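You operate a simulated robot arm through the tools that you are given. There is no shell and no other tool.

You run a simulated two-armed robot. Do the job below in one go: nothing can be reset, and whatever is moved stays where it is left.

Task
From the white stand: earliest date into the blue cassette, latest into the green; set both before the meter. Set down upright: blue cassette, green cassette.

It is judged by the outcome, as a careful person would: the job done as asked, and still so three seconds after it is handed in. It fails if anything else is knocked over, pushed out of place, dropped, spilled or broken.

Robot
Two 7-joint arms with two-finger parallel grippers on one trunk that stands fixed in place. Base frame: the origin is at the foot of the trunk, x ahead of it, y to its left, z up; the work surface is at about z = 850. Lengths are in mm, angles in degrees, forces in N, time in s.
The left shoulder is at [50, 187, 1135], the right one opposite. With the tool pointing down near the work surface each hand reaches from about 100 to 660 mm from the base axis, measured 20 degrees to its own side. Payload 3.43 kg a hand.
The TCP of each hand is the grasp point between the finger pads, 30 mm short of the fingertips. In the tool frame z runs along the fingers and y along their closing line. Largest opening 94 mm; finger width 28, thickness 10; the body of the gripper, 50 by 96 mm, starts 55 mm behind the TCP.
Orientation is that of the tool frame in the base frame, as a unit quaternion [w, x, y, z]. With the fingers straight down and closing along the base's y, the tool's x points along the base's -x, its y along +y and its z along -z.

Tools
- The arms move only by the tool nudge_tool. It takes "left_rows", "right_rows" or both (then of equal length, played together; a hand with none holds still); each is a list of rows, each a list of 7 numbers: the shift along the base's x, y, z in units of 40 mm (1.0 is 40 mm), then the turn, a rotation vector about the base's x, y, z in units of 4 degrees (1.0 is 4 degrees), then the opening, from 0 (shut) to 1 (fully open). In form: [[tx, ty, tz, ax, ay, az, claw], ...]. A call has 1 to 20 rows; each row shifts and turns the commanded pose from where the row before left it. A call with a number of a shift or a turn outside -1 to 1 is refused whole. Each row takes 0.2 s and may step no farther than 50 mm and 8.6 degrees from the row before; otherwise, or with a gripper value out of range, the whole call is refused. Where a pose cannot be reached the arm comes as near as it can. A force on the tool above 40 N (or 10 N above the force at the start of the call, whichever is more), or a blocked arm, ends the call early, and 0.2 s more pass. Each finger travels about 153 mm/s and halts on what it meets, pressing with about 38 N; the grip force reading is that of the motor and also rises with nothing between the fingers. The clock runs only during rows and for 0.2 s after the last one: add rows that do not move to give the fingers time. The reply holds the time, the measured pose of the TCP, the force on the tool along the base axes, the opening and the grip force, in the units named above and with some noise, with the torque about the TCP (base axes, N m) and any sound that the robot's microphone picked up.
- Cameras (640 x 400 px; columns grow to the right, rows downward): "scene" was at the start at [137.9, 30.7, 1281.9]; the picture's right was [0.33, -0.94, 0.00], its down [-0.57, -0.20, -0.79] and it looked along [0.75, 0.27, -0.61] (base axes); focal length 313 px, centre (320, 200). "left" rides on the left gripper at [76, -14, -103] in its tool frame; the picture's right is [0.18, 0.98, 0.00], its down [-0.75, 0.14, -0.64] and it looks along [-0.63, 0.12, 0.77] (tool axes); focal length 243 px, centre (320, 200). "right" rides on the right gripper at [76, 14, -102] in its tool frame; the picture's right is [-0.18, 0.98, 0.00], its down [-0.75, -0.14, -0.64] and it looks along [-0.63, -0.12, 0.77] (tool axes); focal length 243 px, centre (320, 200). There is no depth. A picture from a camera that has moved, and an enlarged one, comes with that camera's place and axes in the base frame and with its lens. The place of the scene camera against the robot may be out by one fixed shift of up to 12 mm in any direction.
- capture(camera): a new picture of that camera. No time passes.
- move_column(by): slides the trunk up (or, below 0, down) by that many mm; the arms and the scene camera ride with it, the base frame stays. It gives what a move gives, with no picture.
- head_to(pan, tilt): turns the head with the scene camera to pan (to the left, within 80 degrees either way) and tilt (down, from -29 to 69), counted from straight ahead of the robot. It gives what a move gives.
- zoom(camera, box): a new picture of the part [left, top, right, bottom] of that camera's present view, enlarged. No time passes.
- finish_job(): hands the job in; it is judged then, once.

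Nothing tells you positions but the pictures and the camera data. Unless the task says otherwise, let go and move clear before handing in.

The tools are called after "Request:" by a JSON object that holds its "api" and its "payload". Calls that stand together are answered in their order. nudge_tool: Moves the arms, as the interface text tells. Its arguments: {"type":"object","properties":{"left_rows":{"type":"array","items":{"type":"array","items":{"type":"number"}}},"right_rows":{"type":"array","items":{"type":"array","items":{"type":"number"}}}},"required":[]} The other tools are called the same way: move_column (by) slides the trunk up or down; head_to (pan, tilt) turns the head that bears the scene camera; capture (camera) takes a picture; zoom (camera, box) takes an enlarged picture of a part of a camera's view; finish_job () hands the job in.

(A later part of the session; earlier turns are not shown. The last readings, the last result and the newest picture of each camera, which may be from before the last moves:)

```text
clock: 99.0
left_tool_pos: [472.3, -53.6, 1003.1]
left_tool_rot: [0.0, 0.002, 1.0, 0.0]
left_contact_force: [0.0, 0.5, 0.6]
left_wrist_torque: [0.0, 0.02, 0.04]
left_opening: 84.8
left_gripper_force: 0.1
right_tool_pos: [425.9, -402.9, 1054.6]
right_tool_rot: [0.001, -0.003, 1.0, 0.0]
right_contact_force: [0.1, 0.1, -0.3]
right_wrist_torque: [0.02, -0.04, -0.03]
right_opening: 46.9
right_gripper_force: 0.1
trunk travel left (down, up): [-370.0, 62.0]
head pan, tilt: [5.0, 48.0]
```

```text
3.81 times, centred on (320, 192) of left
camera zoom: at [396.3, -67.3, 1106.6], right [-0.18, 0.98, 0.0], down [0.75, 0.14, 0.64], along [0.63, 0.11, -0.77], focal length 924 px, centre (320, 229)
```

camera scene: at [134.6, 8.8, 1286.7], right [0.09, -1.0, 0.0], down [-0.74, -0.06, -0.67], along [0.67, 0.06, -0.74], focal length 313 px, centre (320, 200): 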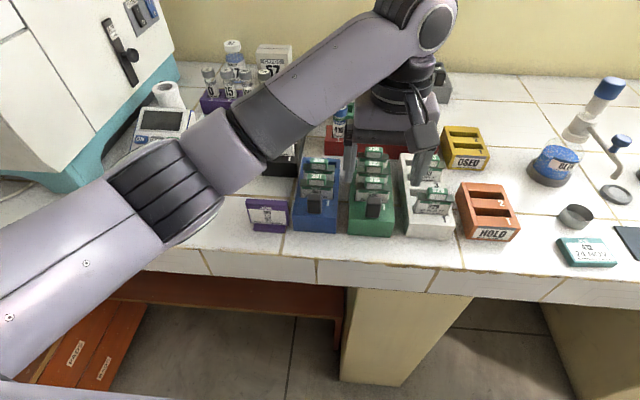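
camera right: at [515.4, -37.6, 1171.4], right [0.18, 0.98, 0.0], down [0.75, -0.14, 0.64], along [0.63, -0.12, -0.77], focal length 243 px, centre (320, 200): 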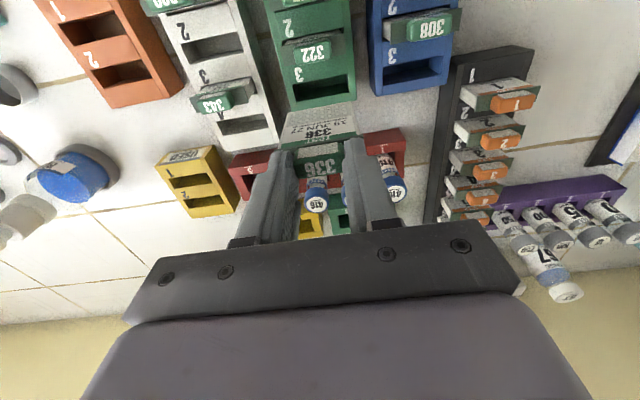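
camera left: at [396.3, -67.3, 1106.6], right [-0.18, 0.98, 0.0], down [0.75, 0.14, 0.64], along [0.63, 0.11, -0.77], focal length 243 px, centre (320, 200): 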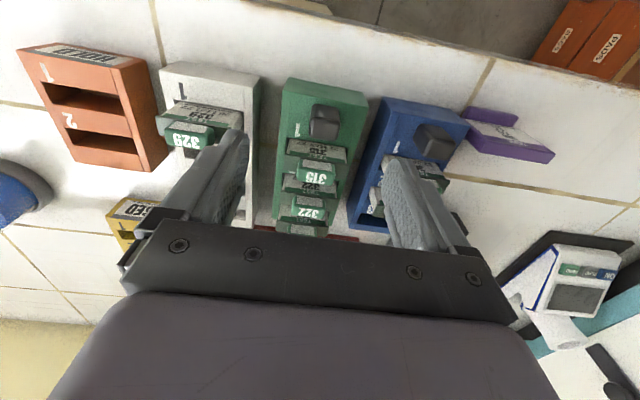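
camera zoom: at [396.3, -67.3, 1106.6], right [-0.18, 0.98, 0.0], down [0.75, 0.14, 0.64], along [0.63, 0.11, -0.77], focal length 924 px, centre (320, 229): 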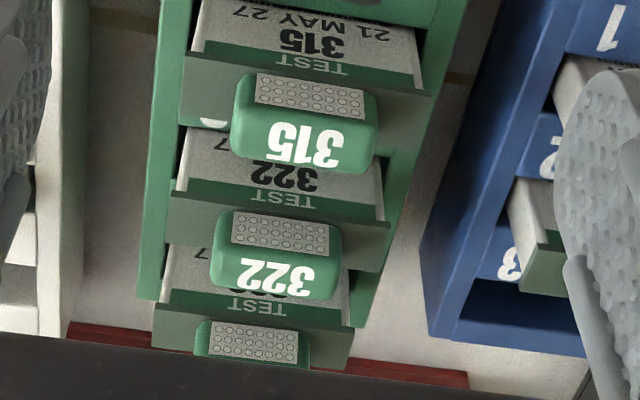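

Green measures y -86.3 to -12.2, centre -49.2, front x=459.5. I'll move over its balance point near x=537 and lower until the fingertips are just above the box top.

Request:
{"api": "nudge_tool", "payload": {"left_rows": [[0.8, 0.11, 0, 0, 0, 0, 0.9], [0.8, 0, 0, 0, 0, 0, 0.9], [0, 0, 0, 0, 0, 0, 0.9], [0, 0, -0.6, 0, 0, 0, 0.9], [0, 0, -0.6, 0, 0, 0, 0.9], [0, 0, 0, 0, 0, 0, 0.9]]}}

Request:
{"api": "capture", "payload": {"camera": "left"}}

Request:
{"api": "zoom", "payload": {"camera": "left", "box": [200, 90, 440, 240]}}

Request:
{"api": "zoom", "payload": {"camera": "scene", "box": [280, 100, 460, 250]}}

```text
clock: 100.5
left_tool_pos: [537.9, -45.5, 954.4]
left_tool_rot: [0.0, 0.0, 1.0, -0.001]
left_contact_force: [0.7, 0.2, -0.2]
left_wrist_torque: [0.03, -0.03, -0.02]
left_opening: 84.7
left_gripper_force: 0.1
right_tool_pos: [425.0, -402.3, 1053.7]
right_tool_rot: [0.0, -0.002, 1.0, 0.001]
right_contact_force: [0.4, -0.2, 0.2]
right_wrist_torque: [0.02, -0.01, 0.04]
right_opening: 47.0
right_gripper_force: 0.2
trunk travel left (down, up): [-370.0, 62.0]
head pan, tilt: [5.0, 48.0]
```

```text
taken
camera left: at [461.6, -60.1, 1058.6], right [-0.18, 0.98, 0.0], down [0.75, 0.14, 0.64], along [0.63, 0.12, -0.77], focal length 243 px, centre (320, 200)
```

left: 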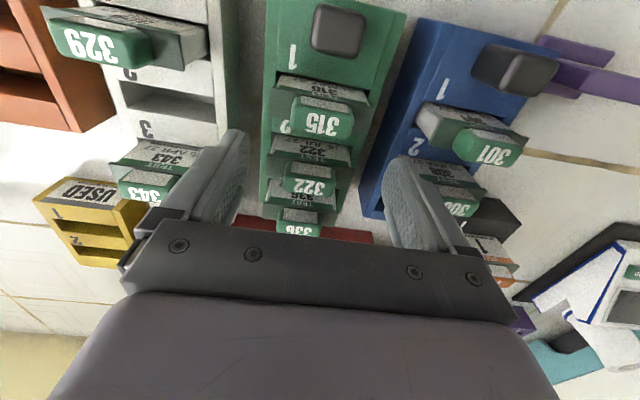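

```text
2.67 times, centred on (320, 165) of left
camera zoom: at [461.6, -60.1, 1058.6], right [-0.18, 0.98, 0.0], down [0.75, 0.14, 0.64], along [0.63, 0.12, -0.77], focal length 647 px, centre (320, 293)
```

zoom: 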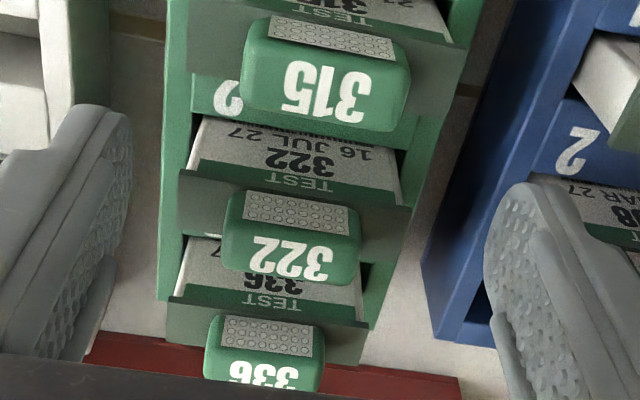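

```text
2.67 times, centred on (370, 175) of scene
camera zoom: at [134.7, 8.7, 1286.7], right [0.09, -1.0, 0.0], down [-0.74, -0.06, -0.67], along [0.67, 0.06, -0.74], focal length 834 px, centre (187, 267)
```

zoom: 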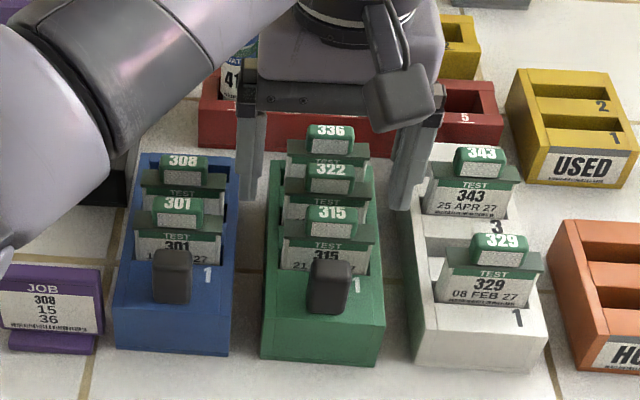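

Request:
{"api": "nudge_tool", "payload": {"left_rows": [[0, -0.09, -0.2, 0, 0, 0, 0.9], [0, 0, -0.3, 0, 0, 0, 0.9], [0, 0, 0, 0, 0, 0, 0.9], [0, 0, 0, 0, 0, 0, 0.9]]}}

Request:
{"api": "zoom", "payload": {"camera": "left", "box": [200, 90, 440, 240]}}

Request:
{"api": "zoom", "payload": {"camera": "scene", "box": [320, 110, 440, 210]}}

```text
clock: 101.5
left_tool_pos: [543.3, -39.6, 937.1]
left_tool_rot: [0.003, -0.009, 1.0, 0.001]
left_contact_force: [0.4, -0.9, 0.5]
left_wrist_torque: [-0.01, 0.01, 0.0]
left_opening: 84.4
left_gripper_force: 0.1
right_tool_pos: [424.6, -402.2, 1053.6]
right_tool_rot: [-0.001, -0.003, 1.0, 0.0]
right_contact_force: [0.1, -0.1, 0.2]
right_wrist_torque: [0.0, 0.02, -0.03]
right_opening: 47.0
right_gripper_force: 0.1
trunk travel left (down, up): [-370.0, 62.0]
head pan, tilt: [5.0, 48.0]
```

```text
2.67 times, centred on (320, 165) of left
camera zoom: at [467.5, -55.6, 1040.0], right [-0.2, 0.98, 0.0], down [0.75, 0.15, 0.65], along [0.63, 0.13, -0.76], focal length 647 px, centre (320, 293)
```

zoom: 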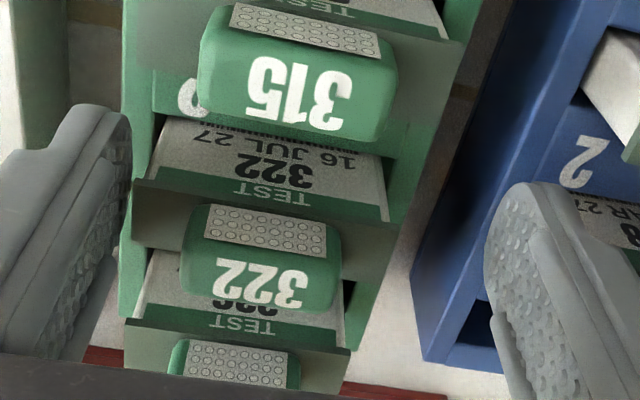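

```text
4.00 times, centred on (380, 160) of scene
camera zoom: at [134.8, 8.7, 1286.7], right [0.09, -1.0, 0.0], down [-0.74, -0.06, -0.67], along [0.67, 0.06, -0.74], focal length 1251 px, centre (80, 360)
```

zoom: 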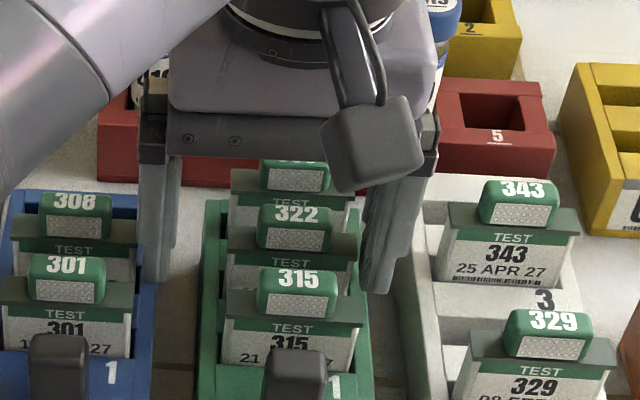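

The left hand drifted off target near its reach limit at this height, so I'm backing out without touching anything. I'll do a smaller reverse loop to bring the left elbow to a better posture.

Request:
{"api": "nudge_tool", "payload": {"left_rows": [[-0.15, -0.15, 0.7, 0, 0, 0, 0.9], [-0.3, 0, 0.8, 0, 0, 0, 0.8], [-0.9, 0, 0.2, 0, 0, 0, 0.6], [-0.9, 0, 0, 0, 0, 0, 0.6], [-0.9, 0.3, 0, 0, 0, 0, 0.6], [-0.5, 0.9, 0, 0, 0, 0, 0.6], [-0.5, 0.9, 0, 0, 0, 0, 0.6], [-0.5, 0.9, 0, 0, 0, 0, 0.6], [-0.4, 0.9, 0, 0, 0, 0, 0.6], [-0.3, 0.9, 0, 0, 0, 0, 0.6], [0, 0, 0, 0, 0, 0, 0.6]]}}

```text
clock: 103.8
left_tool_pos: [320.7, 132.7, 1002.7]
left_tool_rot: [0.0, 0.002, 1.0, -0.001]
left_contact_force: [0.4, 0.2, -0.7]
left_wrist_torque: [0.0, 0.01, -0.01]
left_opening: 56.2
left_gripper_force: 0.1
right_tool_pos: [425.2, -402.1, 1054.3]
right_tool_rot: [0.001, -0.003, 1.0, 0.001]
right_contact_force: [0.7, -0.8, 0.0]
right_wrist_torque: [-0.02, 0.01, -0.01]
right_opening: 47.1
right_gripper_force: 0.1
trunk travel left (down, up): [-370.0, 62.0]
head pan, tilt: [5.0, 48.0]
```

Request:
{"api": "nudge_tool", "payload": {"left_rows": [[0, 0, -0.8, 0, 0, 0, 0.6], [0, 0, -0.8, 0, 0, 0, 0.6], [-0.43, 0.95, 0, 0, 0, 0, 0.6], [-0.43, 0.95, 0, 0, 0, 0, 0.6], [-0.43, 0.95, 0, 0, 0, 0, 0.6], [-0.43, 0.95, 0, 0, 0, 0, 0.6], [-0.43, 0.95, 0, 0, 0, 0, 0.6], [-0.43, 0.95, 0, 0, 0, 0, 0.6], [-0.43, 0.95, 0, 0, 0, 0, 0.6], [0, 0, 0.9, 0, 0, 0, 0.6], [0, 0, 0.9, 0, 0, 0, 0.6], [0, 0, 0.9, 0, 0, 0, 0.6], [0, 0, 0.9, 0, 0, 0, 0.6], [0.43, -0.95, 0, 0, 0, 0, 0.6], [0.43, -0.95, 0, 0, 0, 0, 0.6], [0.43, -0.95, 0, 0, 0, 0, 0.6], [0.43, -0.95, 0, 0, 0, 0, 0.6], [0.43, -0.95, 0, 0, 0, 0, 0.6], [0.43, -0.95, 0, 0, 0, 0, 0.6], [0.43, -0.95, 0, 0, 0, 0, 0.6]]}}

Request:
{"api": "capture", "payload": {"camera": "scene"}}

```text
clock: 108.0
left_tool_pos: [338.5, 135.2, 1081.0]
left_tool_rot: [0.0, 0.001, 1.0, 0.0]
left_contact_force: [-1.1, -0.4, 0.2]
left_wrist_torque: [0.04, 0.02, -0.03]
left_opening: 56.3
left_gripper_force: 0.1
left hand out of reach, approached as far as the arm can: row 6, 7
right_tool_pos: [426.5, -402.8, 1053.7]
right_tool_rot: [-0.001, -0.002, 1.0, 0.0]
right_contact_force: [0.9, 0.7, 0.3]
right_wrist_torque: [0.03, -0.01, -0.01]
right_opening: 47.1
right_gripper_force: 0.2
trunk travel left (down, up): [-370.0, 62.0]
head pan, tilt: [5.0, 48.0]
```

```text
taken
camera scene: at [135.5, 8.5, 1286.6], right [0.09, -1.0, 0.0], down [-0.74, -0.06, -0.67], along [0.67, 0.06, -0.74], focal length 313 px, centre (320, 200)
```

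scene: 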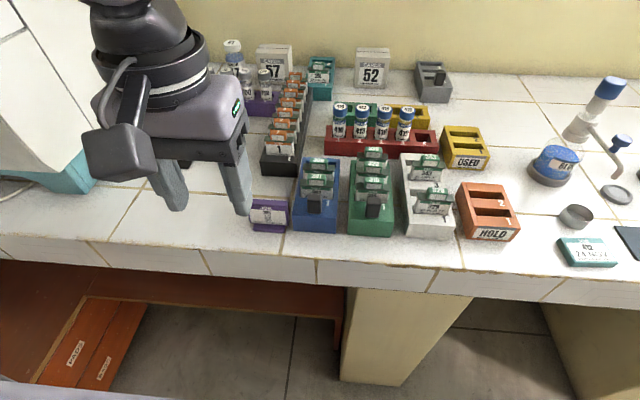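

Request:
{"api": "nudge_tool", "payload": {"left_rows": [[0.3, -0.9, -0.2, 0, 0, 0, 0.6], [0.4, -0.9, -0.3, 0, 0, 0, 0.6], [0.4, -0.9, -0.3, 0, 0, 0, 0.6], [0.5, -0.9, -0.3, 0, 0, 0, 0.6], [0.8, -0.9, -0.3, 0, 0, 0, 0.8], [0.9, -0.1, -0.3, 0, 0, 0, 0.9], [0.9, 0, 0, 0, 0, 0, 0.9], [0.75, 0, 0, 0, 0, 0, 0.9], [0, 0, 0, 0, 0, 0, 0.9]]}}

Request:
{"api": "capture", "payload": {"camera": "scene"}}

```text
clock: 110.0
left_tool_pos: [432.9, 147.4, 1060.8]
left_tool_rot: [-0.001, 0.002, 1.0, -0.001]
left_contact_force: [0.4, 0.3, 0.1]
left_wrist_torque: [0.04, 0.04, -0.01]
left_opening: 84.5
left_gripper_force: 0.0
left hand out of reach, approached as far as the arm can: row 1, 2, 3, 4, 5, 6, 7, 8
right_tool_pos: [426.0, -402.8, 1054.2]
right_tool_rot: [0.0, -0.002, 1.0, 0.0]
right_contact_force: [-0.4, 0.5, 1.2]
right_wrist_torque: [0.05, -0.04, 0.01]
right_opening: 47.1
right_gripper_force: 0.1
trunk travel left (down, up): [-370.0, 62.0]
head pan, tilt: [5.0, 48.0]
```

```text
taken
camera scene: at [134.8, 8.6, 1286.7], right [0.09, -1.0, 0.0], down [-0.74, -0.06, -0.67], along [0.67, 0.06, -0.74], focal length 313 px, centre (320, 200)
```

scene: 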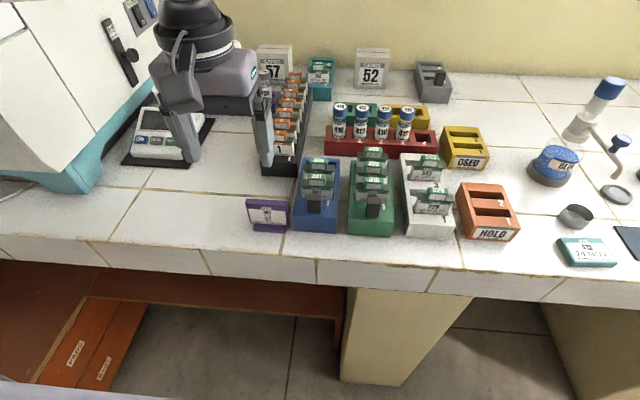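

The left arm slipped back into its old posture, so I'll change plan. The right hand will pull blue about 42 mm toward the robot so it can insert 329 itself, and the left will carry later. First I'll check the job sign and bench edge with the left camera.

Request:
{"api": "capture", "payload": {"camera": "left"}}

Request:
{"api": "zoom", "payload": {"camera": "left", "box": [60, 40, 240, 150]}}

Request:
{"api": "zoom", "payload": {"camera": "left", "box": [380, 40, 640, 240]}}

```text
taken
camera left: at [356.5, 133.6, 1164.9], right [-0.18, 0.98, 0.0], down [0.75, 0.14, 0.64], along [0.63, 0.11, -0.77], focal length 243 px, centre (320, 200)
```

left: 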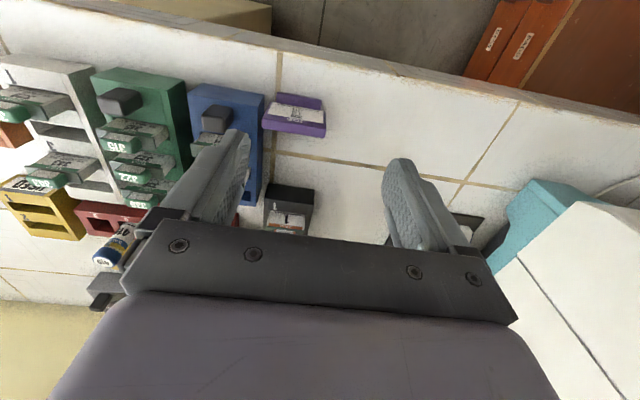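

```text
3.56 times, centred on (150, 95) of left
camera zoom: at [356.5, 133.6, 1164.9], right [-0.18, 0.98, 0.0], down [0.75, 0.14, 0.64], along [0.63, 0.11, -0.77], focal length 863 px, centre (924, 573)
```

zoom: 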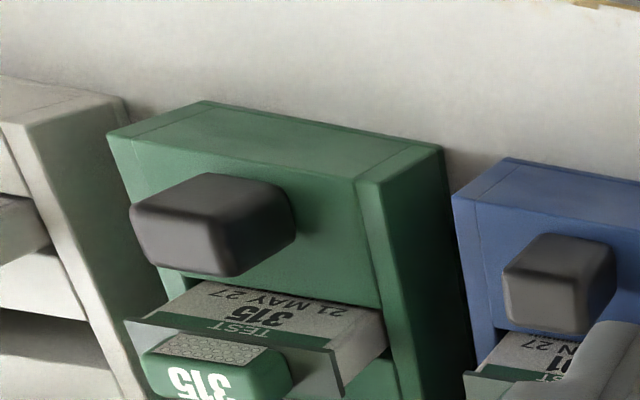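

```text
2.00 times, centred on (510, 140) of left
camera zoom: at [356.5, 133.6, 1164.9], right [-0.18, 0.98, 0.0], down [0.75, 0.14, 0.64], along [0.63, 0.11, -0.77], focal length 485 px, centre (-60, 320)
```

zoom: 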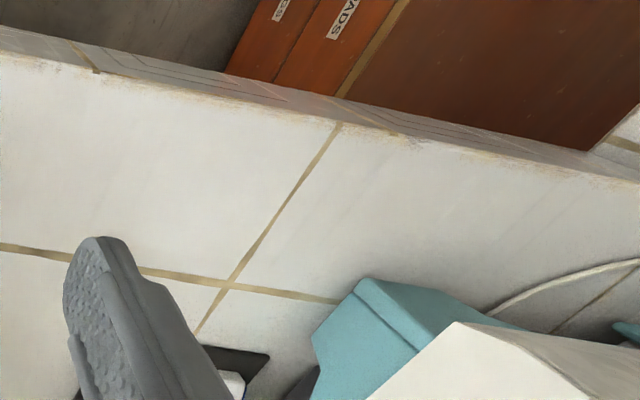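

Bench front edge is at x≈408 and the meter's mat front at x≈595, y≈320–474, so there's room for both cassettes. I'll park the left hand outward and bring the right over blue.

Request:
{"api": "nudge_tool", "payload": {"left_rows": [[-0.2, 0.95, 0, 0, 0, 0, 0.9], [-0.2, 0.95, 0, 0, 0, 0, 0.9], [-0.2, 0.95, 0, 0, 0, 0, 0.9], [-0.2, 0.95, 0, 0, 0, 0, 0.9], [-0.2, 0.95, 0, 0, 0, 0, 0.9], [0, 0, 0, 0, 0, 0, 0.9], [0, 0, 0, 0, 0, 0, 0.9], [0, 0, 0, 0, 0, 0, 0.9], [0, 0, 0, 0, 0, 0, 0.9], [0, 0, 0, 0, 0, 0, 0.9], [0, 0, 0, 0, 0, 0, 0.9], [0, 0, 0, 0, 0, 0, 0.9], [0, 0, 0, 0, 0, 0, 0.9]], "right_rows": [[0, 0.9, 0, 0, 0, 0, 0.5], [0.2, 0.95, 0, 0, 0, 0, 0.5], [0.2, 0.95, 0, 0, 0, 0, 0.5], [0.2, 0.95, 0, 0, 0, 0, 0.5], [0.2, 0.95, 0, 0, 0, 0, 0.5], [0.2, 0.95, 0, 0, 0, 0, 0.5], [0.2, 0.95, 0, 0, 0, 0, 0.6], [0.2, 0.95, 0, 0, 0, 0, 0.7], [0.2, 0.95, 0, 0, 0, 0, 0.8], [0.2, 0.95, 0, 0, 0, 0, 0.9], [0.2, 0.95, 0, 0, 0, 0, 0.9], [0, 0.4, 0, 0, 0, 0, 0.9], [0, 0, 0, 0, 0, 0, 0.9]]}}

Request:
{"api": "capture", "payload": {"camera": "right"}}

Request:
{"api": "zoom", "payload": {"camera": "right", "box": [240, 40, 400, 150]}}

```text
clock: 112.8
left_tool_pos: [396.7, 337.5, 1061.1]
left_tool_rot: [-0.001, 0.001, 1.0, -0.001]
left_contact_force: [0.0, 0.1, 0.4]
left_wrist_torque: [0.01, -0.01, -0.01]
left_opening: 84.8
left_gripper_force: 0.1
right_tool_pos: [505.1, 27.5, 1055.4]
right_tool_rot: [0.0, -0.003, 1.0, -0.001]
right_contact_force: [-0.4, 0.0, -0.4]
right_wrist_torque: [0.04, -0.04, 0.0]
right_opening: 84.8
right_gripper_force: 0.2
trunk travel left (down, up): [-370.0, 62.0]
head pan, tilt: [5.0, 48.0]
```

```text
taken
camera right: at [427.9, 41.2, 1157.8], right [0.18, 0.98, 0.0], down [0.75, -0.14, 0.64], along [0.63, -0.12, -0.77], focal length 243 px, centre (320, 200)
```

right: 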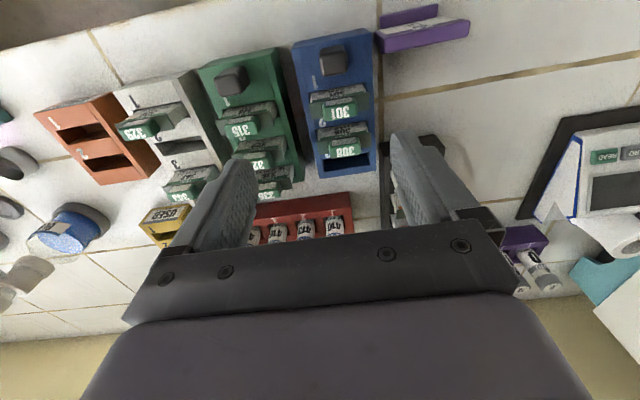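

```text
3.64 times, centred on (320, 95) of right
camera zoom: at [427.9, 41.2, 1157.8], right [0.18, 0.98, 0.0], down [0.75, -0.14, 0.64], along [0.63, -0.12, -0.77], focal length 882 px, centre (320, 582)
```

zoom: 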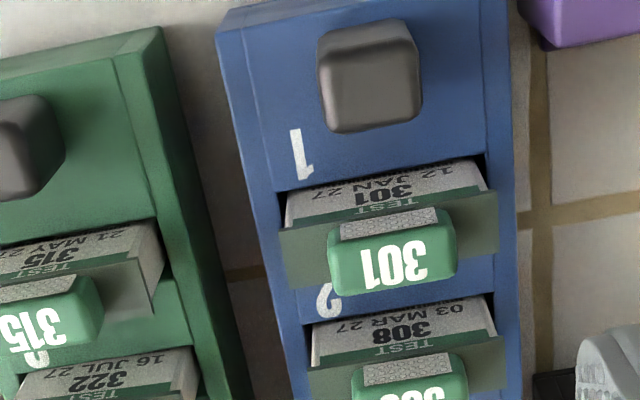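

Request:
{"api": "nudge_tool", "payload": {"right_rows": [[0.5, 0.22, 0, 0, 0, 0, 0.9], [0.5, 0.21, 0, 0, 0, 0, 0.9], [0, 0, -0.7, 0, 0, 0, 0.9], [0, 0, -0.7, 0, 0, 0, 0.9], [0, 0, -0.7, 0, 0, 0, 0.9], [0, 0, -0.4, 0, 0, 0, 0.9], [0, 0, 0, 0, 0, 0, 0.9]]}}

Request:
{"api": "capture", "payload": {"camera": "right"}}

Request:
{"api": "zoom", "payload": {"camera": "right", "box": [200, 60, 440, 210]}}

Request:
{"api": "zoom", "payload": {"camera": "scene", "box": [240, 90, 400, 240]}}

```text
clock: 114.5
left_tool_pos: [396.0, 336.5, 1061.3]
left_tool_rot: [0.0, 0.002, 1.0, -0.001]
left_contact_force: [-1.0, 0.0, -0.2]
left_wrist_torque: [0.01, 0.0, 0.0]
left_opening: 84.4
left_gripper_force: 0.1
right_tool_pos: [545.1, 44.5, 955.1]
right_tool_rot: [0.001, -0.003, 1.0, -0.001]
right_contact_force: [-0.1, 0.1, -0.1]
right_wrist_torque: [-0.01, -0.01, -0.03]
right_opening: 84.8
right_gripper_force: 0.2
trunk travel left (down, up): [-370.0, 62.0]
head pan, tilt: [5.0, 48.0]
```

```text
taken
camera right: at [468.3, 58.6, 1057.5], right [0.18, 0.98, 0.0], down [0.75, -0.14, 0.64], along [0.63, -0.12, -0.77], focal length 243 px, centre (320, 200)
```

right: 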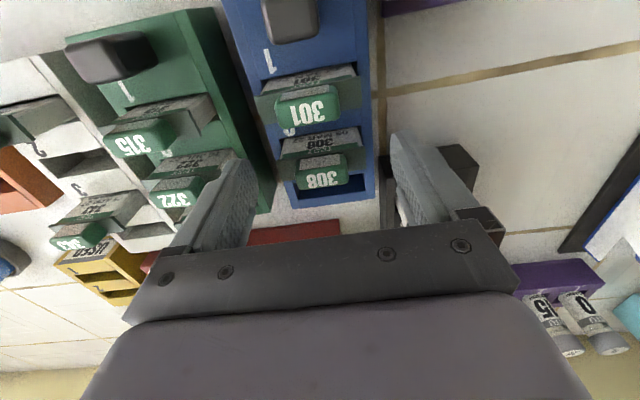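

```text
2.67 times, centred on (320, 135) of right
camera zoom: at [468.3, 58.6, 1057.5], right [0.18, 0.98, 0.0], down [0.75, -0.14, 0.64], along [0.63, -0.12, -0.77], focal length 647 px, centre (320, 373)
```

zoom: 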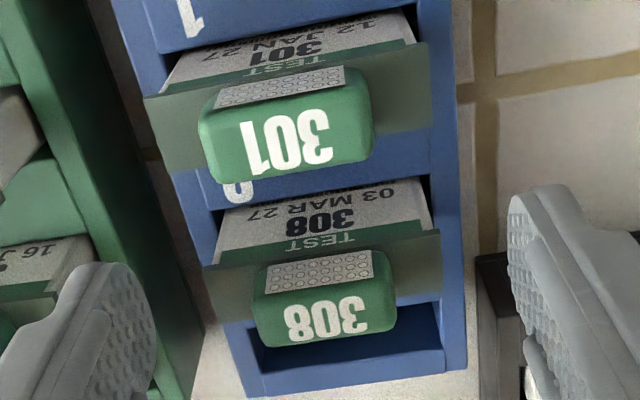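

```text
2.67 times, centred on (320, 165) of scene
camera zoom: at [134.8, 8.7, 1286.7], right [0.09, -1.0, 0.0], down [-0.74, -0.06, -0.67], along [0.67, 0.06, -0.74], focal length 834 px, centre (320, 293)
```

zoom: 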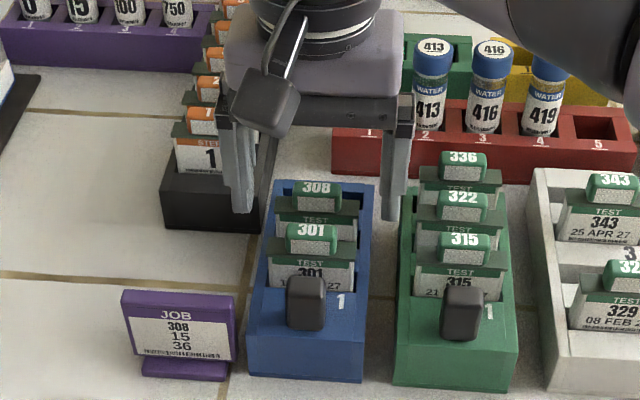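

Request:
{"api": "nudge_tool", "payload": {"right_rows": [[0, 0, -0.3, 0, 0, 0, 0.9], [0, 0, -0.3, 0, 0, 0, 0.9], [0, 0, 0, 0, 0, 0, 0.9]]}}

Request:
{"api": "capture", "payload": {"camera": "right"}}

Request:
{"api": "zoom", "payload": {"camera": "right", "box": [200, 80, 440, 230]}}

Request:
{"api": "zoom", "payload": {"camera": "scene", "box": [280, 120, 400, 210]}}

```text
clock: 115.2
left_tool_pos: [395.4, 337.0, 1061.5]
left_tool_rot: [0.0, 0.002, 1.0, -0.001]
left_contact_force: [-0.3, 0.1, 0.6]
left_wrist_torque: [-0.03, 0.0, 0.01]
left_opening: 84.8
left_gripper_force: 0.0
right_tool_pos: [543.6, 45.0, 929.3]
right_tool_rot: [0.0, -0.002, 1.0, -0.001]
right_contact_force: [-0.4, -0.5, 0.7]
right_wrist_torque: [0.02, -0.01, 0.03]
right_opening: 84.5
right_gripper_force: 0.1
trunk travel left (down, up): [-370.0, 62.0]
head pan, tilt: [5.0, 48.0]
```

```text
taken
camera right: at [467.7, 58.4, 1033.0], right [0.18, 0.98, 0.0], down [0.75, -0.14, 0.64], along [0.63, -0.12, -0.77], focal length 243 px, centre (320, 200)
```

right: 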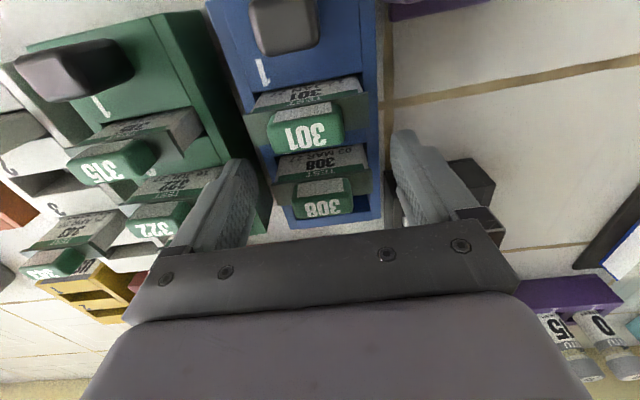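

```text
2.67 times, centred on (320, 155) of right
camera zoom: at [467.7, 58.4, 1033.0], right [0.18, 0.98, 0.0], down [0.75, -0.14, 0.64], along [0.63, -0.12, -0.77], focal length 647 px, centre (320, 320)
```

zoom: 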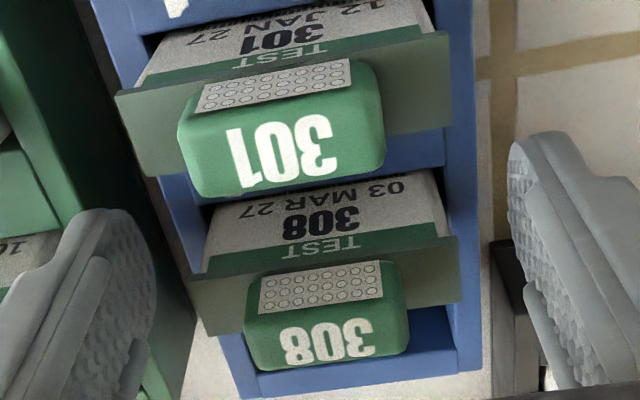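

```text
4.44 times, centred on (340, 165) of scene
camera zoom: at [134.8, 8.7, 1286.7], right [0.09, -1.0, 0.0], down [-0.74, -0.06, -0.67], along [0.67, 0.06, -0.74], focal length 1390 px, centre (231, 356)
```

zoom: 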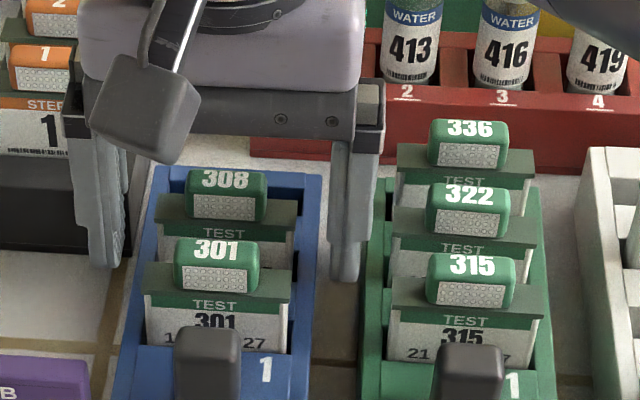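

The fingers are entering the gaps on both sides of blue cleanly. Continuing down to grip height.

Request:
{"api": "nudge_tool", "payload": {"right_rows": [[0, 0, -0.2, 0, 0, 0, 0.9], [0, 0, -0.2, 0, 0, 0, 0.9], [0, 0, -0.2, 0, 0, 0, 0.9], [0, 0, -0.08, 0, 0, 0, 0.9], [0, 0, 0, 0, 0, 0, 0.9]]}}

Request:
{"api": "zoom", "payload": {"camera": "right", "box": [200, 80, 440, 230]}}

Request:
{"api": "zoom", "payload": {"camera": "scene", "box": [280, 120, 400, 210]}}

```text
clock: 116.5
left_tool_pos: [396.9, 337.0, 1061.7]
left_tool_rot: [-0.001, 0.002, 1.0, -0.001]
left_contact_force: [0.8, 0.5, -0.2]
left_wrist_torque: [0.01, 0.0, -0.02]
left_opening: 84.4
left_gripper_force: 0.0
right_tool_pos: [544.0, 46.9, 902.1]
right_tool_rot: [0.0, -0.002, 1.0, 0.0]
right_contact_force: [0.0, -0.3, 0.3]
right_wrist_torque: [-0.01, 0.0, -0.02]
right_opening: 84.6
right_gripper_force: 0.0
trunk travel left (down, up): [-370.0, 62.0]
head pan, tilt: [5.0, 48.0]
```

```text
2.67 times, centred on (320, 155) of right
camera zoom: at [468.5, 60.8, 1005.6], right [0.18, 0.98, 0.0], down [0.75, -0.14, 0.64], along [0.63, -0.12, -0.77], focal length 647 px, centre (320, 320)
```

zoom: 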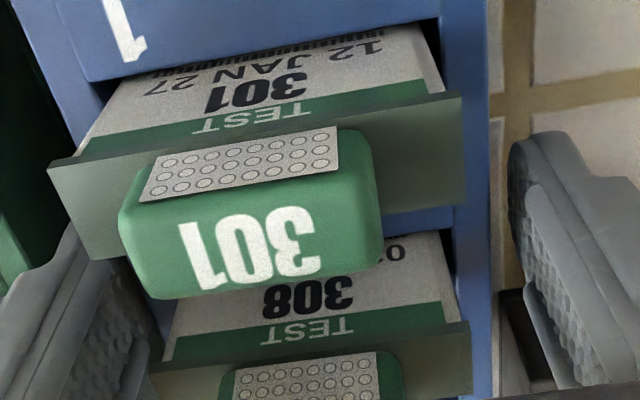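

```text
4.44 times, centred on (340, 165) of scene
camera zoom: at [134.8, 8.7, 1286.7], right [0.09, -1.0, 0.0], down [-0.74, -0.06, -0.67], along [0.67, 0.06, -0.74], focal length 1390 px, centre (231, 356)
```

zoom: 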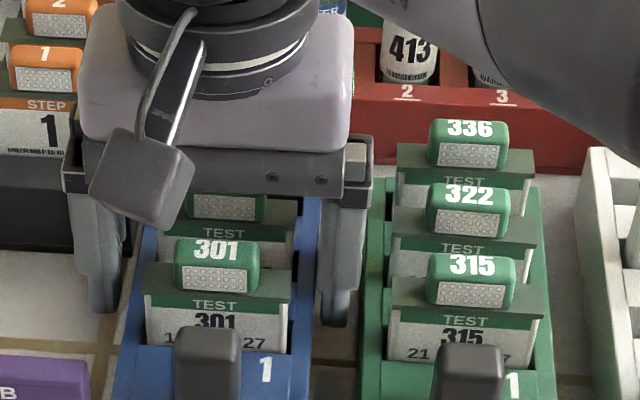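

Request:
{"api": "nudge_tool", "payload": {"right_rows": [[0, -0.055, 0, 0, 0, 0, 0.9], [0, 0, 0, 0, 0, 0, 0.9], [0, 0, 0, 0, 0, 0, 0.8], [0, 0, 0, 0, 0, 0, 0.7], [0, 0, 0, 0, 0, 0, 0.5], [0, 0, 0, 0, 0, 0, 0.5], [0, 0, 0, 0, 0, 0, 0]]}}

Request:
{"api": "zoom", "payload": {"camera": "scene", "box": [240, 110, 400, 240]}}

```text
clock: 118.0
left_tool_pos: [396.5, 336.1, 1061.5]
left_tool_rot: [0.0, 0.001, 1.0, -0.001]
left_contact_force: [-0.4, -0.2, -0.7]
left_wrist_torque: [0.01, 0.0, 0.01]
left_opening: 84.5
left_gripper_force: 0.0
right_tool_pos: [545.3, 43.7, 902.4]
right_tool_rot: [0.0, -0.003, 1.0, 0.001]
right_contact_force: [-0.1, 0.2, 0.7]
right_wrist_torque: [-0.03, -0.06, -0.04]
right_opening: 74.3
right_gripper_force: 38.2
trunk travel left (down, up): [-370.0, 62.0]
head pan, tilt: [5.0, 48.0]
```

```text
3.08 times, centred on (320, 175) of scene
camera zoom: at [134.8, 8.6, 1286.7], right [0.09, -1.0, 0.0], down [-0.74, -0.06, -0.67], along [0.67, 0.06, -0.74], focal length 962 px, centre (320, 277)
```

zoom: 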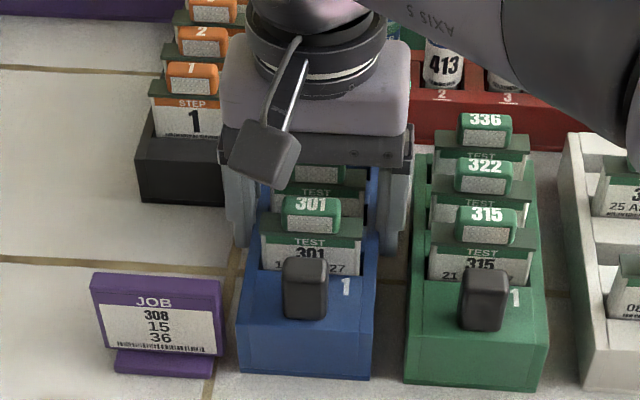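

Blue is held at 74.3 mm with 38 N. I'll lift it slightly and check that it stays level.

Request:
{"api": "nudge_tool", "payload": {"right_rows": [[0, 0, 0.1, 0, 0, 0, 0], [0, 0, 0.2, 0, 0, 0, 0], [0, 0, 0.2, 0, 0, 0, 0], [0, 0, 0, 0, 0, 0, 0]]}}

Request:
{"api": "zoom", "payload": {"camera": "scene", "box": [240, 110, 400, 240]}}

Request:
{"api": "capture", "payload": {"camera": "right"}}

```text
clock: 119.0
left_tool_pos: [396.5, 336.8, 1061.0]
left_tool_rot: [0.0, 0.001, 1.0, -0.001]
left_contact_force: [-0.6, 1.0, -0.8]
left_wrist_torque: [0.01, 0.01, 0.04]
left_opening: 84.4
left_gripper_force: 0.0
right_tool_pos: [543.6, 46.1, 921.8]
right_tool_rot: [0.0, -0.002, 1.0, 0.0]
right_contact_force: [-0.9, -1.0, -1.5]
right_wrist_torque: [0.02, -0.05, 0.0]
right_opening: 74.1
right_gripper_force: 37.6
trunk travel left (down, up): [-370.0, 62.0]
head pan, tilt: [5.0, 48.0]
```

```text
3.08 times, centred on (320, 175) of scene
camera zoom: at [135.0, 8.7, 1286.7], right [0.09, -1.0, 0.0], down [-0.74, -0.06, -0.67], along [0.67, 0.06, -0.74], focal length 962 px, centre (320, 277)
```

zoom: 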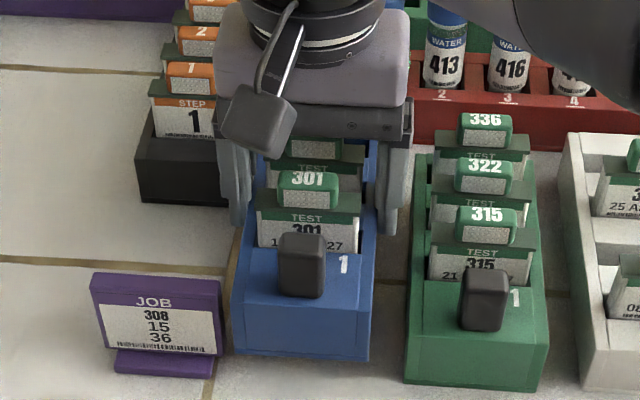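

```text
taken
camera right: at [468.2, 59.5, 1024.6], right [0.18, 0.98, 0.0], down [0.75, -0.14, 0.64], along [0.63, -0.12, -0.77], focal length 243 px, centre (320, 200)
```

right: 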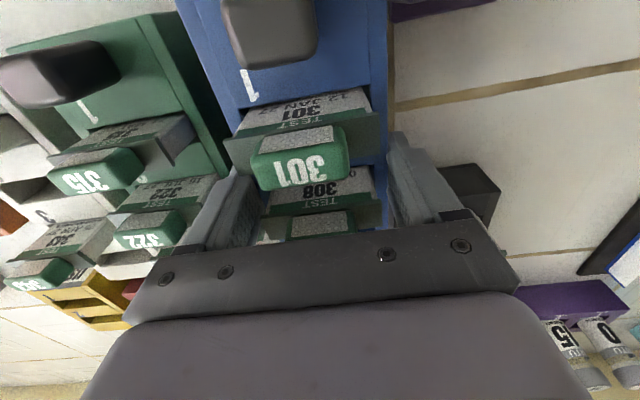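

Blue is light and level. Moving it 42 mm toward the robot, then setting it down gently.

Request:
{"api": "nudge_tool", "payload": {"right_rows": [[-0.35, -0.02, 0, 0, 0, 0, 0], [-0.35, -0.02, 0, 0, 0, 0, 0], [-0.35, 0, 0, 0, 0, 0, 0], [0, 0, 0, 0, 0, 0, 0], [0, 0, -0.2, 0, 0, 0, 0], [0, 0, -0.17, 0, 0, 0, 0], [0, 0, 0, 0, 0, 0, 0]]}}

Request:
{"api": "zoom", "payload": {"camera": "scene", "box": [240, 110, 400, 260]}}

```text
clock: 120.7
left_tool_pos: [397.2, 336.4, 1060.6]
left_tool_rot: [0.0, 0.002, 1.0, -0.001]
left_contact_force: [-0.3, 0.6, -0.3]
left_wrist_torque: [0.04, -0.01, 0.01]
left_opening: 84.9
left_gripper_force: 0.0
right_tool_pos: [503.1, 42.7, 906.9]
right_tool_rot: [-0.001, -0.003, 1.0, -0.001]
right_contact_force: [0.0, 0.0, -1.1]
right_wrist_torque: [0.01, -0.03, -0.01]
right_opening: 74.4
right_gripper_force: 38.3
trunk travel left (down, up): [-370.0, 62.0]
head pan, tilt: [5.0, 48.0]
```

```text
2.67 times, centred on (320, 185) of scene
camera zoom: at [134.9, 8.7, 1286.7], right [0.09, -1.0, 0.0], down [-0.74, -0.06, -0.67], along [0.67, 0.06, -0.74], focal length 834 px, centre (320, 240)
```

zoom: 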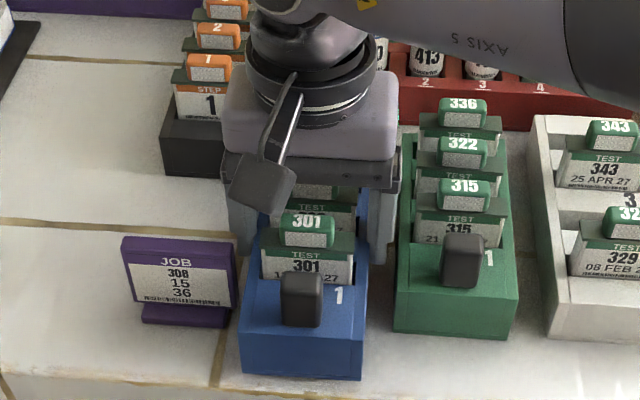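

Request:
{"api": "nudge_tool", "payload": {"right_rows": [[0, 0, -0.05, 0, 0, 0, 0], [0, 0, -0.04, 0, 0, 0, 0], [0, 0, -0.03, 0, 0, 0, 0], [0, 0, 0, 0, 0, 0, 0]]}}

```text
clock: 121.7
left_tool_pos: [395.9, 336.7, 1062.1]
left_tool_rot: [0.0, 0.001, 1.0, -0.002]
left_contact_force: [0.6, 0.4, 0.1]
left_wrist_torque: [-0.01, -0.03, 0.03]
left_opening: 84.8
left_gripper_force: 0.0
right_tool_pos: [502.2, 44.2, 902.6]
right_tool_rot: [0.0, -0.003, 1.0, 0.0]
right_contact_force: [0.5, -0.1, -1.8]
right_wrist_torque: [0.0, -0.03, -0.05]
right_opening: 74.2
right_gripper_force: 37.7
trunk travel left (down, up): [-370.0, 62.0]
head pan, tilt: [5.0, 48.0]
```

Request:
{"api": "nudge_tool", "payload": {"right_rows": [[0, 0, -0.025, 0, 0, 0, 0], [0, 0, 0, 0, 0, 0, 0]]}}

Request:
{"api": "nudge_tool", "payload": {"right_rows": [[0, 0, -0.025, 0, 0, 0, 0], [0, 0, 0, 0, 0, 0, 0]]}}

```text
clock: 122.2
left_tool_pos: [396.9, 336.9, 1060.2]
left_tool_rot: [0.0, 0.002, 1.0, -0.001]
left_contact_force: [-0.6, -0.1, 0.4]
left_wrist_torque: [0.02, -0.03, -0.03]
left_opening: 84.7
left_gripper_force: 0.0
right_tool_pos: [502.8, 42.8, 902.4]
right_tool_rot: [0.0, -0.002, 1.0, 0.0]
right_contact_force: [-0.5, 0.8, 1.1]
right_wrist_torque: [-0.02, 0.17, -0.04]
right_opening: 74.2
right_gripper_force: 37.6
trunk travel left (down, up): [-370.0, 62.0]
head pan, tilt: [5.0, 48.0]
```

```text
clock: 122.8
left_tool_pos: [397.3, 335.9, 1061.0]
left_tool_rot: [0.0, 0.002, 1.0, -0.001]
left_contact_force: [0.0, 0.5, 0.3]
left_wrist_torque: [-0.01, 0.02, 0.01]
left_opening: 84.9
left_gripper_force: 0.1
right_tool_pos: [502.4, 42.9, 902.1]
right_tool_rot: [0.001, -0.003, 1.0, 0.0]
right_contact_force: [1.3, -0.3, 11.3]
right_wrist_torque: [-0.18, 0.87, 0.01]
right_opening: 74.0
right_gripper_force: 37.5
trunk travel left (down, up): [-370.0, 62.0]
head pan, tilt: [5.0, 48.0]
```

Blue is on the bench. Releasing with a small opening and rising straight up.

Request:
{"api": "nudge_tool", "payload": {"right_rows": [[0, 0, 0, 0, 0, 0, 0.88], [0, 0, 0, 0, 0, 0, 0.88], [0, 0, 0.2, 0, 0, 0, 0.88], [0, 0, 0.4, 0, 0, 0, 0.88], [0, 0, 0.7, 0, 0, 0, 0.88], [0, 0, 0.9, 0, 0, 0, 0.88], [0, 0, 0.9, 0, 0, 0, 0.88], [0, 0, 0, 0, 0, 0, 0.88]]}}

Request:
{"api": "capture", "payload": {"camera": "right"}}

Request:
{"api": "zoom", "payload": {"camera": "scene", "box": [240, 110, 480, 260]}}

```text
clock: 124.7
left_tool_pos: [395.2, 336.8, 1061.2]
left_tool_rot: [0.0, 0.002, 1.0, -0.001]
left_contact_force: [-0.2, 0.7, -0.3]
left_wrist_torque: [-0.01, 0.0, -0.02]
left_opening: 84.6
left_gripper_force: 0.0
right_tool_pos: [502.4, 41.5, 1025.1]
right_tool_rot: [0.0, -0.002, 1.0, 0.001]
right_contact_force: [-0.2, -0.3, 0.0]
right_wrist_torque: [-0.01, -0.02, 0.0]
right_opening: 82.7
right_gripper_force: 0.3
trunk travel left (down, up): [-370.0, 62.0]
head pan, tilt: [5.0, 48.0]
```

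```text
taken
camera right: at [426.3, 56.5, 1128.2], right [0.18, 0.98, 0.0], down [0.75, -0.14, 0.64], along [0.63, -0.12, -0.77], focal length 243 px, centre (320, 200)
```

right: 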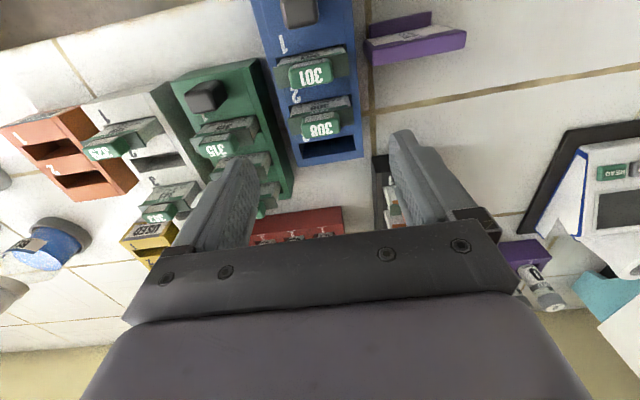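

```text
2.67 times, centred on (360, 185) of scene
camera zoom: at [134.9, 8.7, 1286.7], right [0.09, -1.0, 0.0], down [-0.74, -0.06, -0.67], along [0.67, 0.06, -0.74], focal length 834 px, centre (213, 240)
```

zoom: 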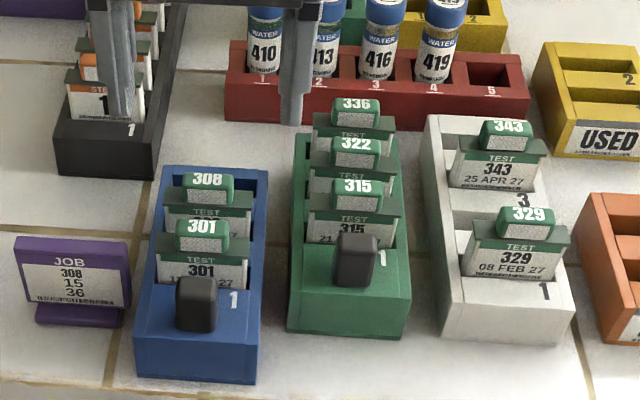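

Blue is upright in its temporary spot and nothing else moved. I'll measure its slot 3 from here.

Request:
{"api": "zoom", "payload": {"camera": "right", "box": [275, 110, 375, 175]}}

Request:
{"api": "zoom", "payload": {"camera": "right", "box": [70, 75, 190, 155]}}

```text
6.15 times, centred on (325, 142) of right
camera zoom: at [426.3, 56.5, 1128.2], right [0.18, 0.98, 0.0], down [0.75, -0.14, 0.64], along [0.63, -0.12, -0.77], focal length 1493 px, centre (289, 554)
```

zoom: 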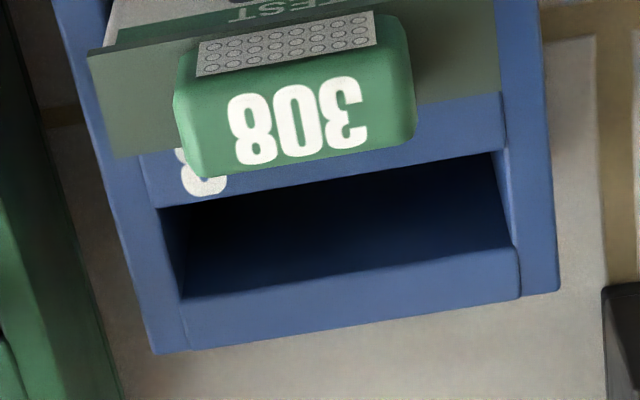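

```text
5.00 times, centred on (130, 115) of right
camera zoom: at [426.3, 56.5, 1128.2], right [0.18, 0.98, 0.0], down [0.75, -0.14, 0.64], along [0.63, -0.12, -0.77], focal length 1213 px, centre (1270, 625)
```

zoom: 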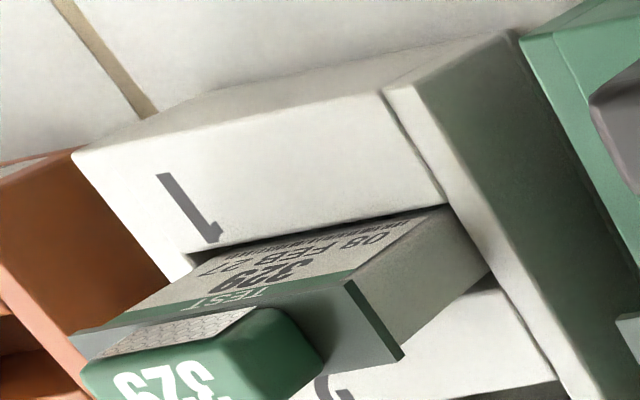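

Blue slot 3 is now at x 538–556, y 12–72, centre (547, 42), well within the right hand's reach. Now going for 329.

Request:
{"api": "nudge_tool", "payload": {"right_rows": [[0, -0.5, 0.6, 0, 0, 0, 0.7], [0, -0.95, 0, 0, 0, 0, 0.6], [0, -0.95, 0, 0, 0, 0, 0.6], [-0.1, -0.95, 0, 0, 0, 0, 0.6], [-0.1, -0.95, 0, 0, 0, 0, 0.6], [0, -0.5, 0, 0, 0, 0, 0.6], [0, 0, -0.6, 0, 0, 0, 0.6], [0, 0, 0, 0, 0, 0, 0.6]]}}

Request:
{"api": "capture", "payload": {"camera": "right"}}

Request:
{"api": "zoom", "payload": {"camera": "right", "box": [230, 80, 400, 190]}}

```text
clock: 126.5
left_tool_pos: [395.9, 336.3, 1060.7]
left_tool_rot: [0.0, 0.001, 1.0, -0.002]
left_contact_force: [-0.4, -0.2, 0.3]
left_wrist_torque: [-0.01, -0.02, -0.02]
left_opening: 84.4
left_gripper_force: 0.1
right_tool_pos: [496.7, -148.4, 1023.8]
right_tool_rot: [0.0, -0.003, 1.0, 0.001]
right_contact_force: [-0.7, 0.2, 0.0]
right_wrist_torque: [0.0, 0.0, 0.0]
right_opening: 56.5
right_gripper_force: 0.1
trunk travel left (down, up): [-370.0, 62.0]
head pan, tilt: [5.0, 48.0]
```

```text
taken
camera right: at [420.7, -135.5, 1127.3], right [0.18, 0.98, 0.0], down [0.75, -0.14, 0.64], along [0.63, -0.12, -0.77], focal length 243 px, centre (320, 200)
```

right: 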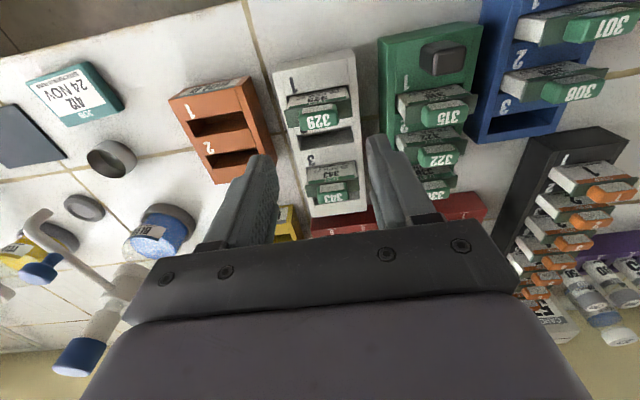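

```text
3.64 times, centred on (315, 135) of right
camera zoom: at [420.7, -135.5, 1127.3], right [0.18, 0.98, 0.0], down [0.75, -0.14, 0.64], along [0.63, -0.12, -0.77], focal length 882 px, centre (338, 436)
```

zoom: 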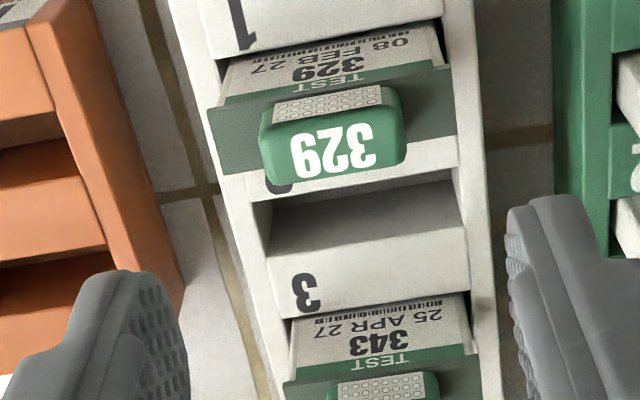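

Request:
{"api": "nudge_tool", "payload": {"right_rows": [[-0.03, -0.05, -0.7, 0, 0, 0, 0.6], [0, 0, -0.7, 0, 0, 0, 0.6], [0, 0, 0, 0, 0, 0, 0.6], [0, 0, 0, 0, 0, 0, 0.6]]}}

Request:
{"api": "zoom", "payload": {"camera": "right", "box": [230, 80, 400, 190]}}

Request:
{"api": "zoom", "payload": {"camera": "scene", "box": [380, 120, 500, 250]}}

```text
clock: 127.5
left_tool_pos: [395.4, 337.8, 1060.4]
left_tool_rot: [0.0, 0.002, 1.0, -0.001]
left_contact_force: [0.3, -0.3, -0.4]
left_wrist_torque: [-0.01, -0.03, -0.01]
left_opening: 84.5
left_gripper_force: 0.0
right_tool_pos: [495.4, -151.2, 967.7]
right_tool_rot: [0.0, -0.002, 1.0, 0.0]
right_contact_force: [0.6, -0.1, 0.6]
right_wrist_torque: [-0.02, -0.01, 0.0]
right_opening: 56.5
right_gripper_force: 0.0
trunk travel left (down, up): [-370.0, 62.0]
head pan, tilt: [5.0, 48.0]
```

```text
3.64 times, centred on (315, 135) of right
camera zoom: at [419.4, -137.6, 1071.3], right [0.18, 0.98, 0.0], down [0.75, -0.14, 0.64], along [0.63, -0.12, -0.77], focal length 882 px, centre (338, 436)
```

zoom: 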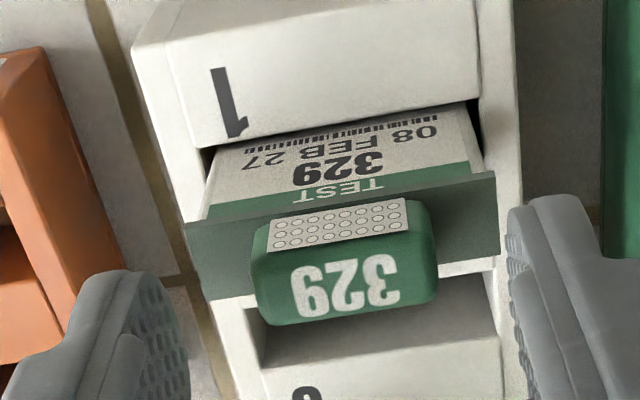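

```text
3.08 times, centred on (440, 185) of scene
camera zoom: at [134.8, 8.7, 1286.7], right [0.09, -1.0, 0.0], down [-0.74, -0.06, -0.67], along [0.67, 0.06, -0.74], focal length 962 px, centre (-49, 246)
```

zoom: 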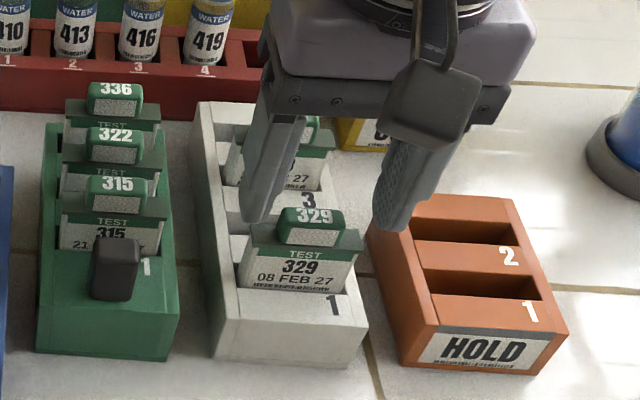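

Request:
{"api": "nudge_tool", "payload": {"right_rows": [[0, 0.01, -0.12, 0, 0, 0, 0.6], [0, 0, -0.1, 0, 0, 0, 0.6], [0, 0, 0, 0, 0, 0, 0.6], [0, 0, 0, 0, 0, 0, 0], [0, 0, 0, 0, 0, 0, 0], [0, 0, 0, 0, 0, 0, 0]]}}

Request:
{"api": "zoom", "payload": {"camera": "right", "box": [230, 80, 400, 190]}}

```text
clock: 128.8
left_tool_pos: [397.2, 336.5, 1061.1]
left_tool_rot: [0.0, 0.002, 1.0, -0.002]
left_contact_force: [-0.4, -0.7, 0.0]
left_wrist_torque: [-0.02, -0.02, 0.01]
left_opening: 84.4
left_gripper_force: 0.0
right_tool_pos: [496.8, -150.6, 959.3]
right_tool_rot: [0.0, -0.002, 1.0, 0.0]
right_contact_force: [0.2, 0.3, 0.3]
right_wrist_torque: [0.05, -0.02, -0.01]
right_opening: 30.6
right_gripper_force: 37.7
trunk travel left (down, up): [-370.0, 62.0]
head pan, tilt: [5.0, 48.0]
```

```text
3.64 times, centred on (315, 135) of right
camera zoom: at [418.9, -137.8, 1062.9], right [0.18, 0.98, 0.0], down [0.75, -0.14, 0.64], along [0.63, -0.12, -0.77], focal length 882 px, centre (338, 436)
```

zoom: 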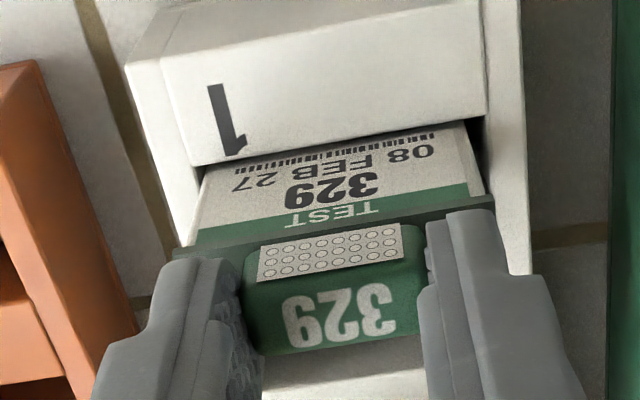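

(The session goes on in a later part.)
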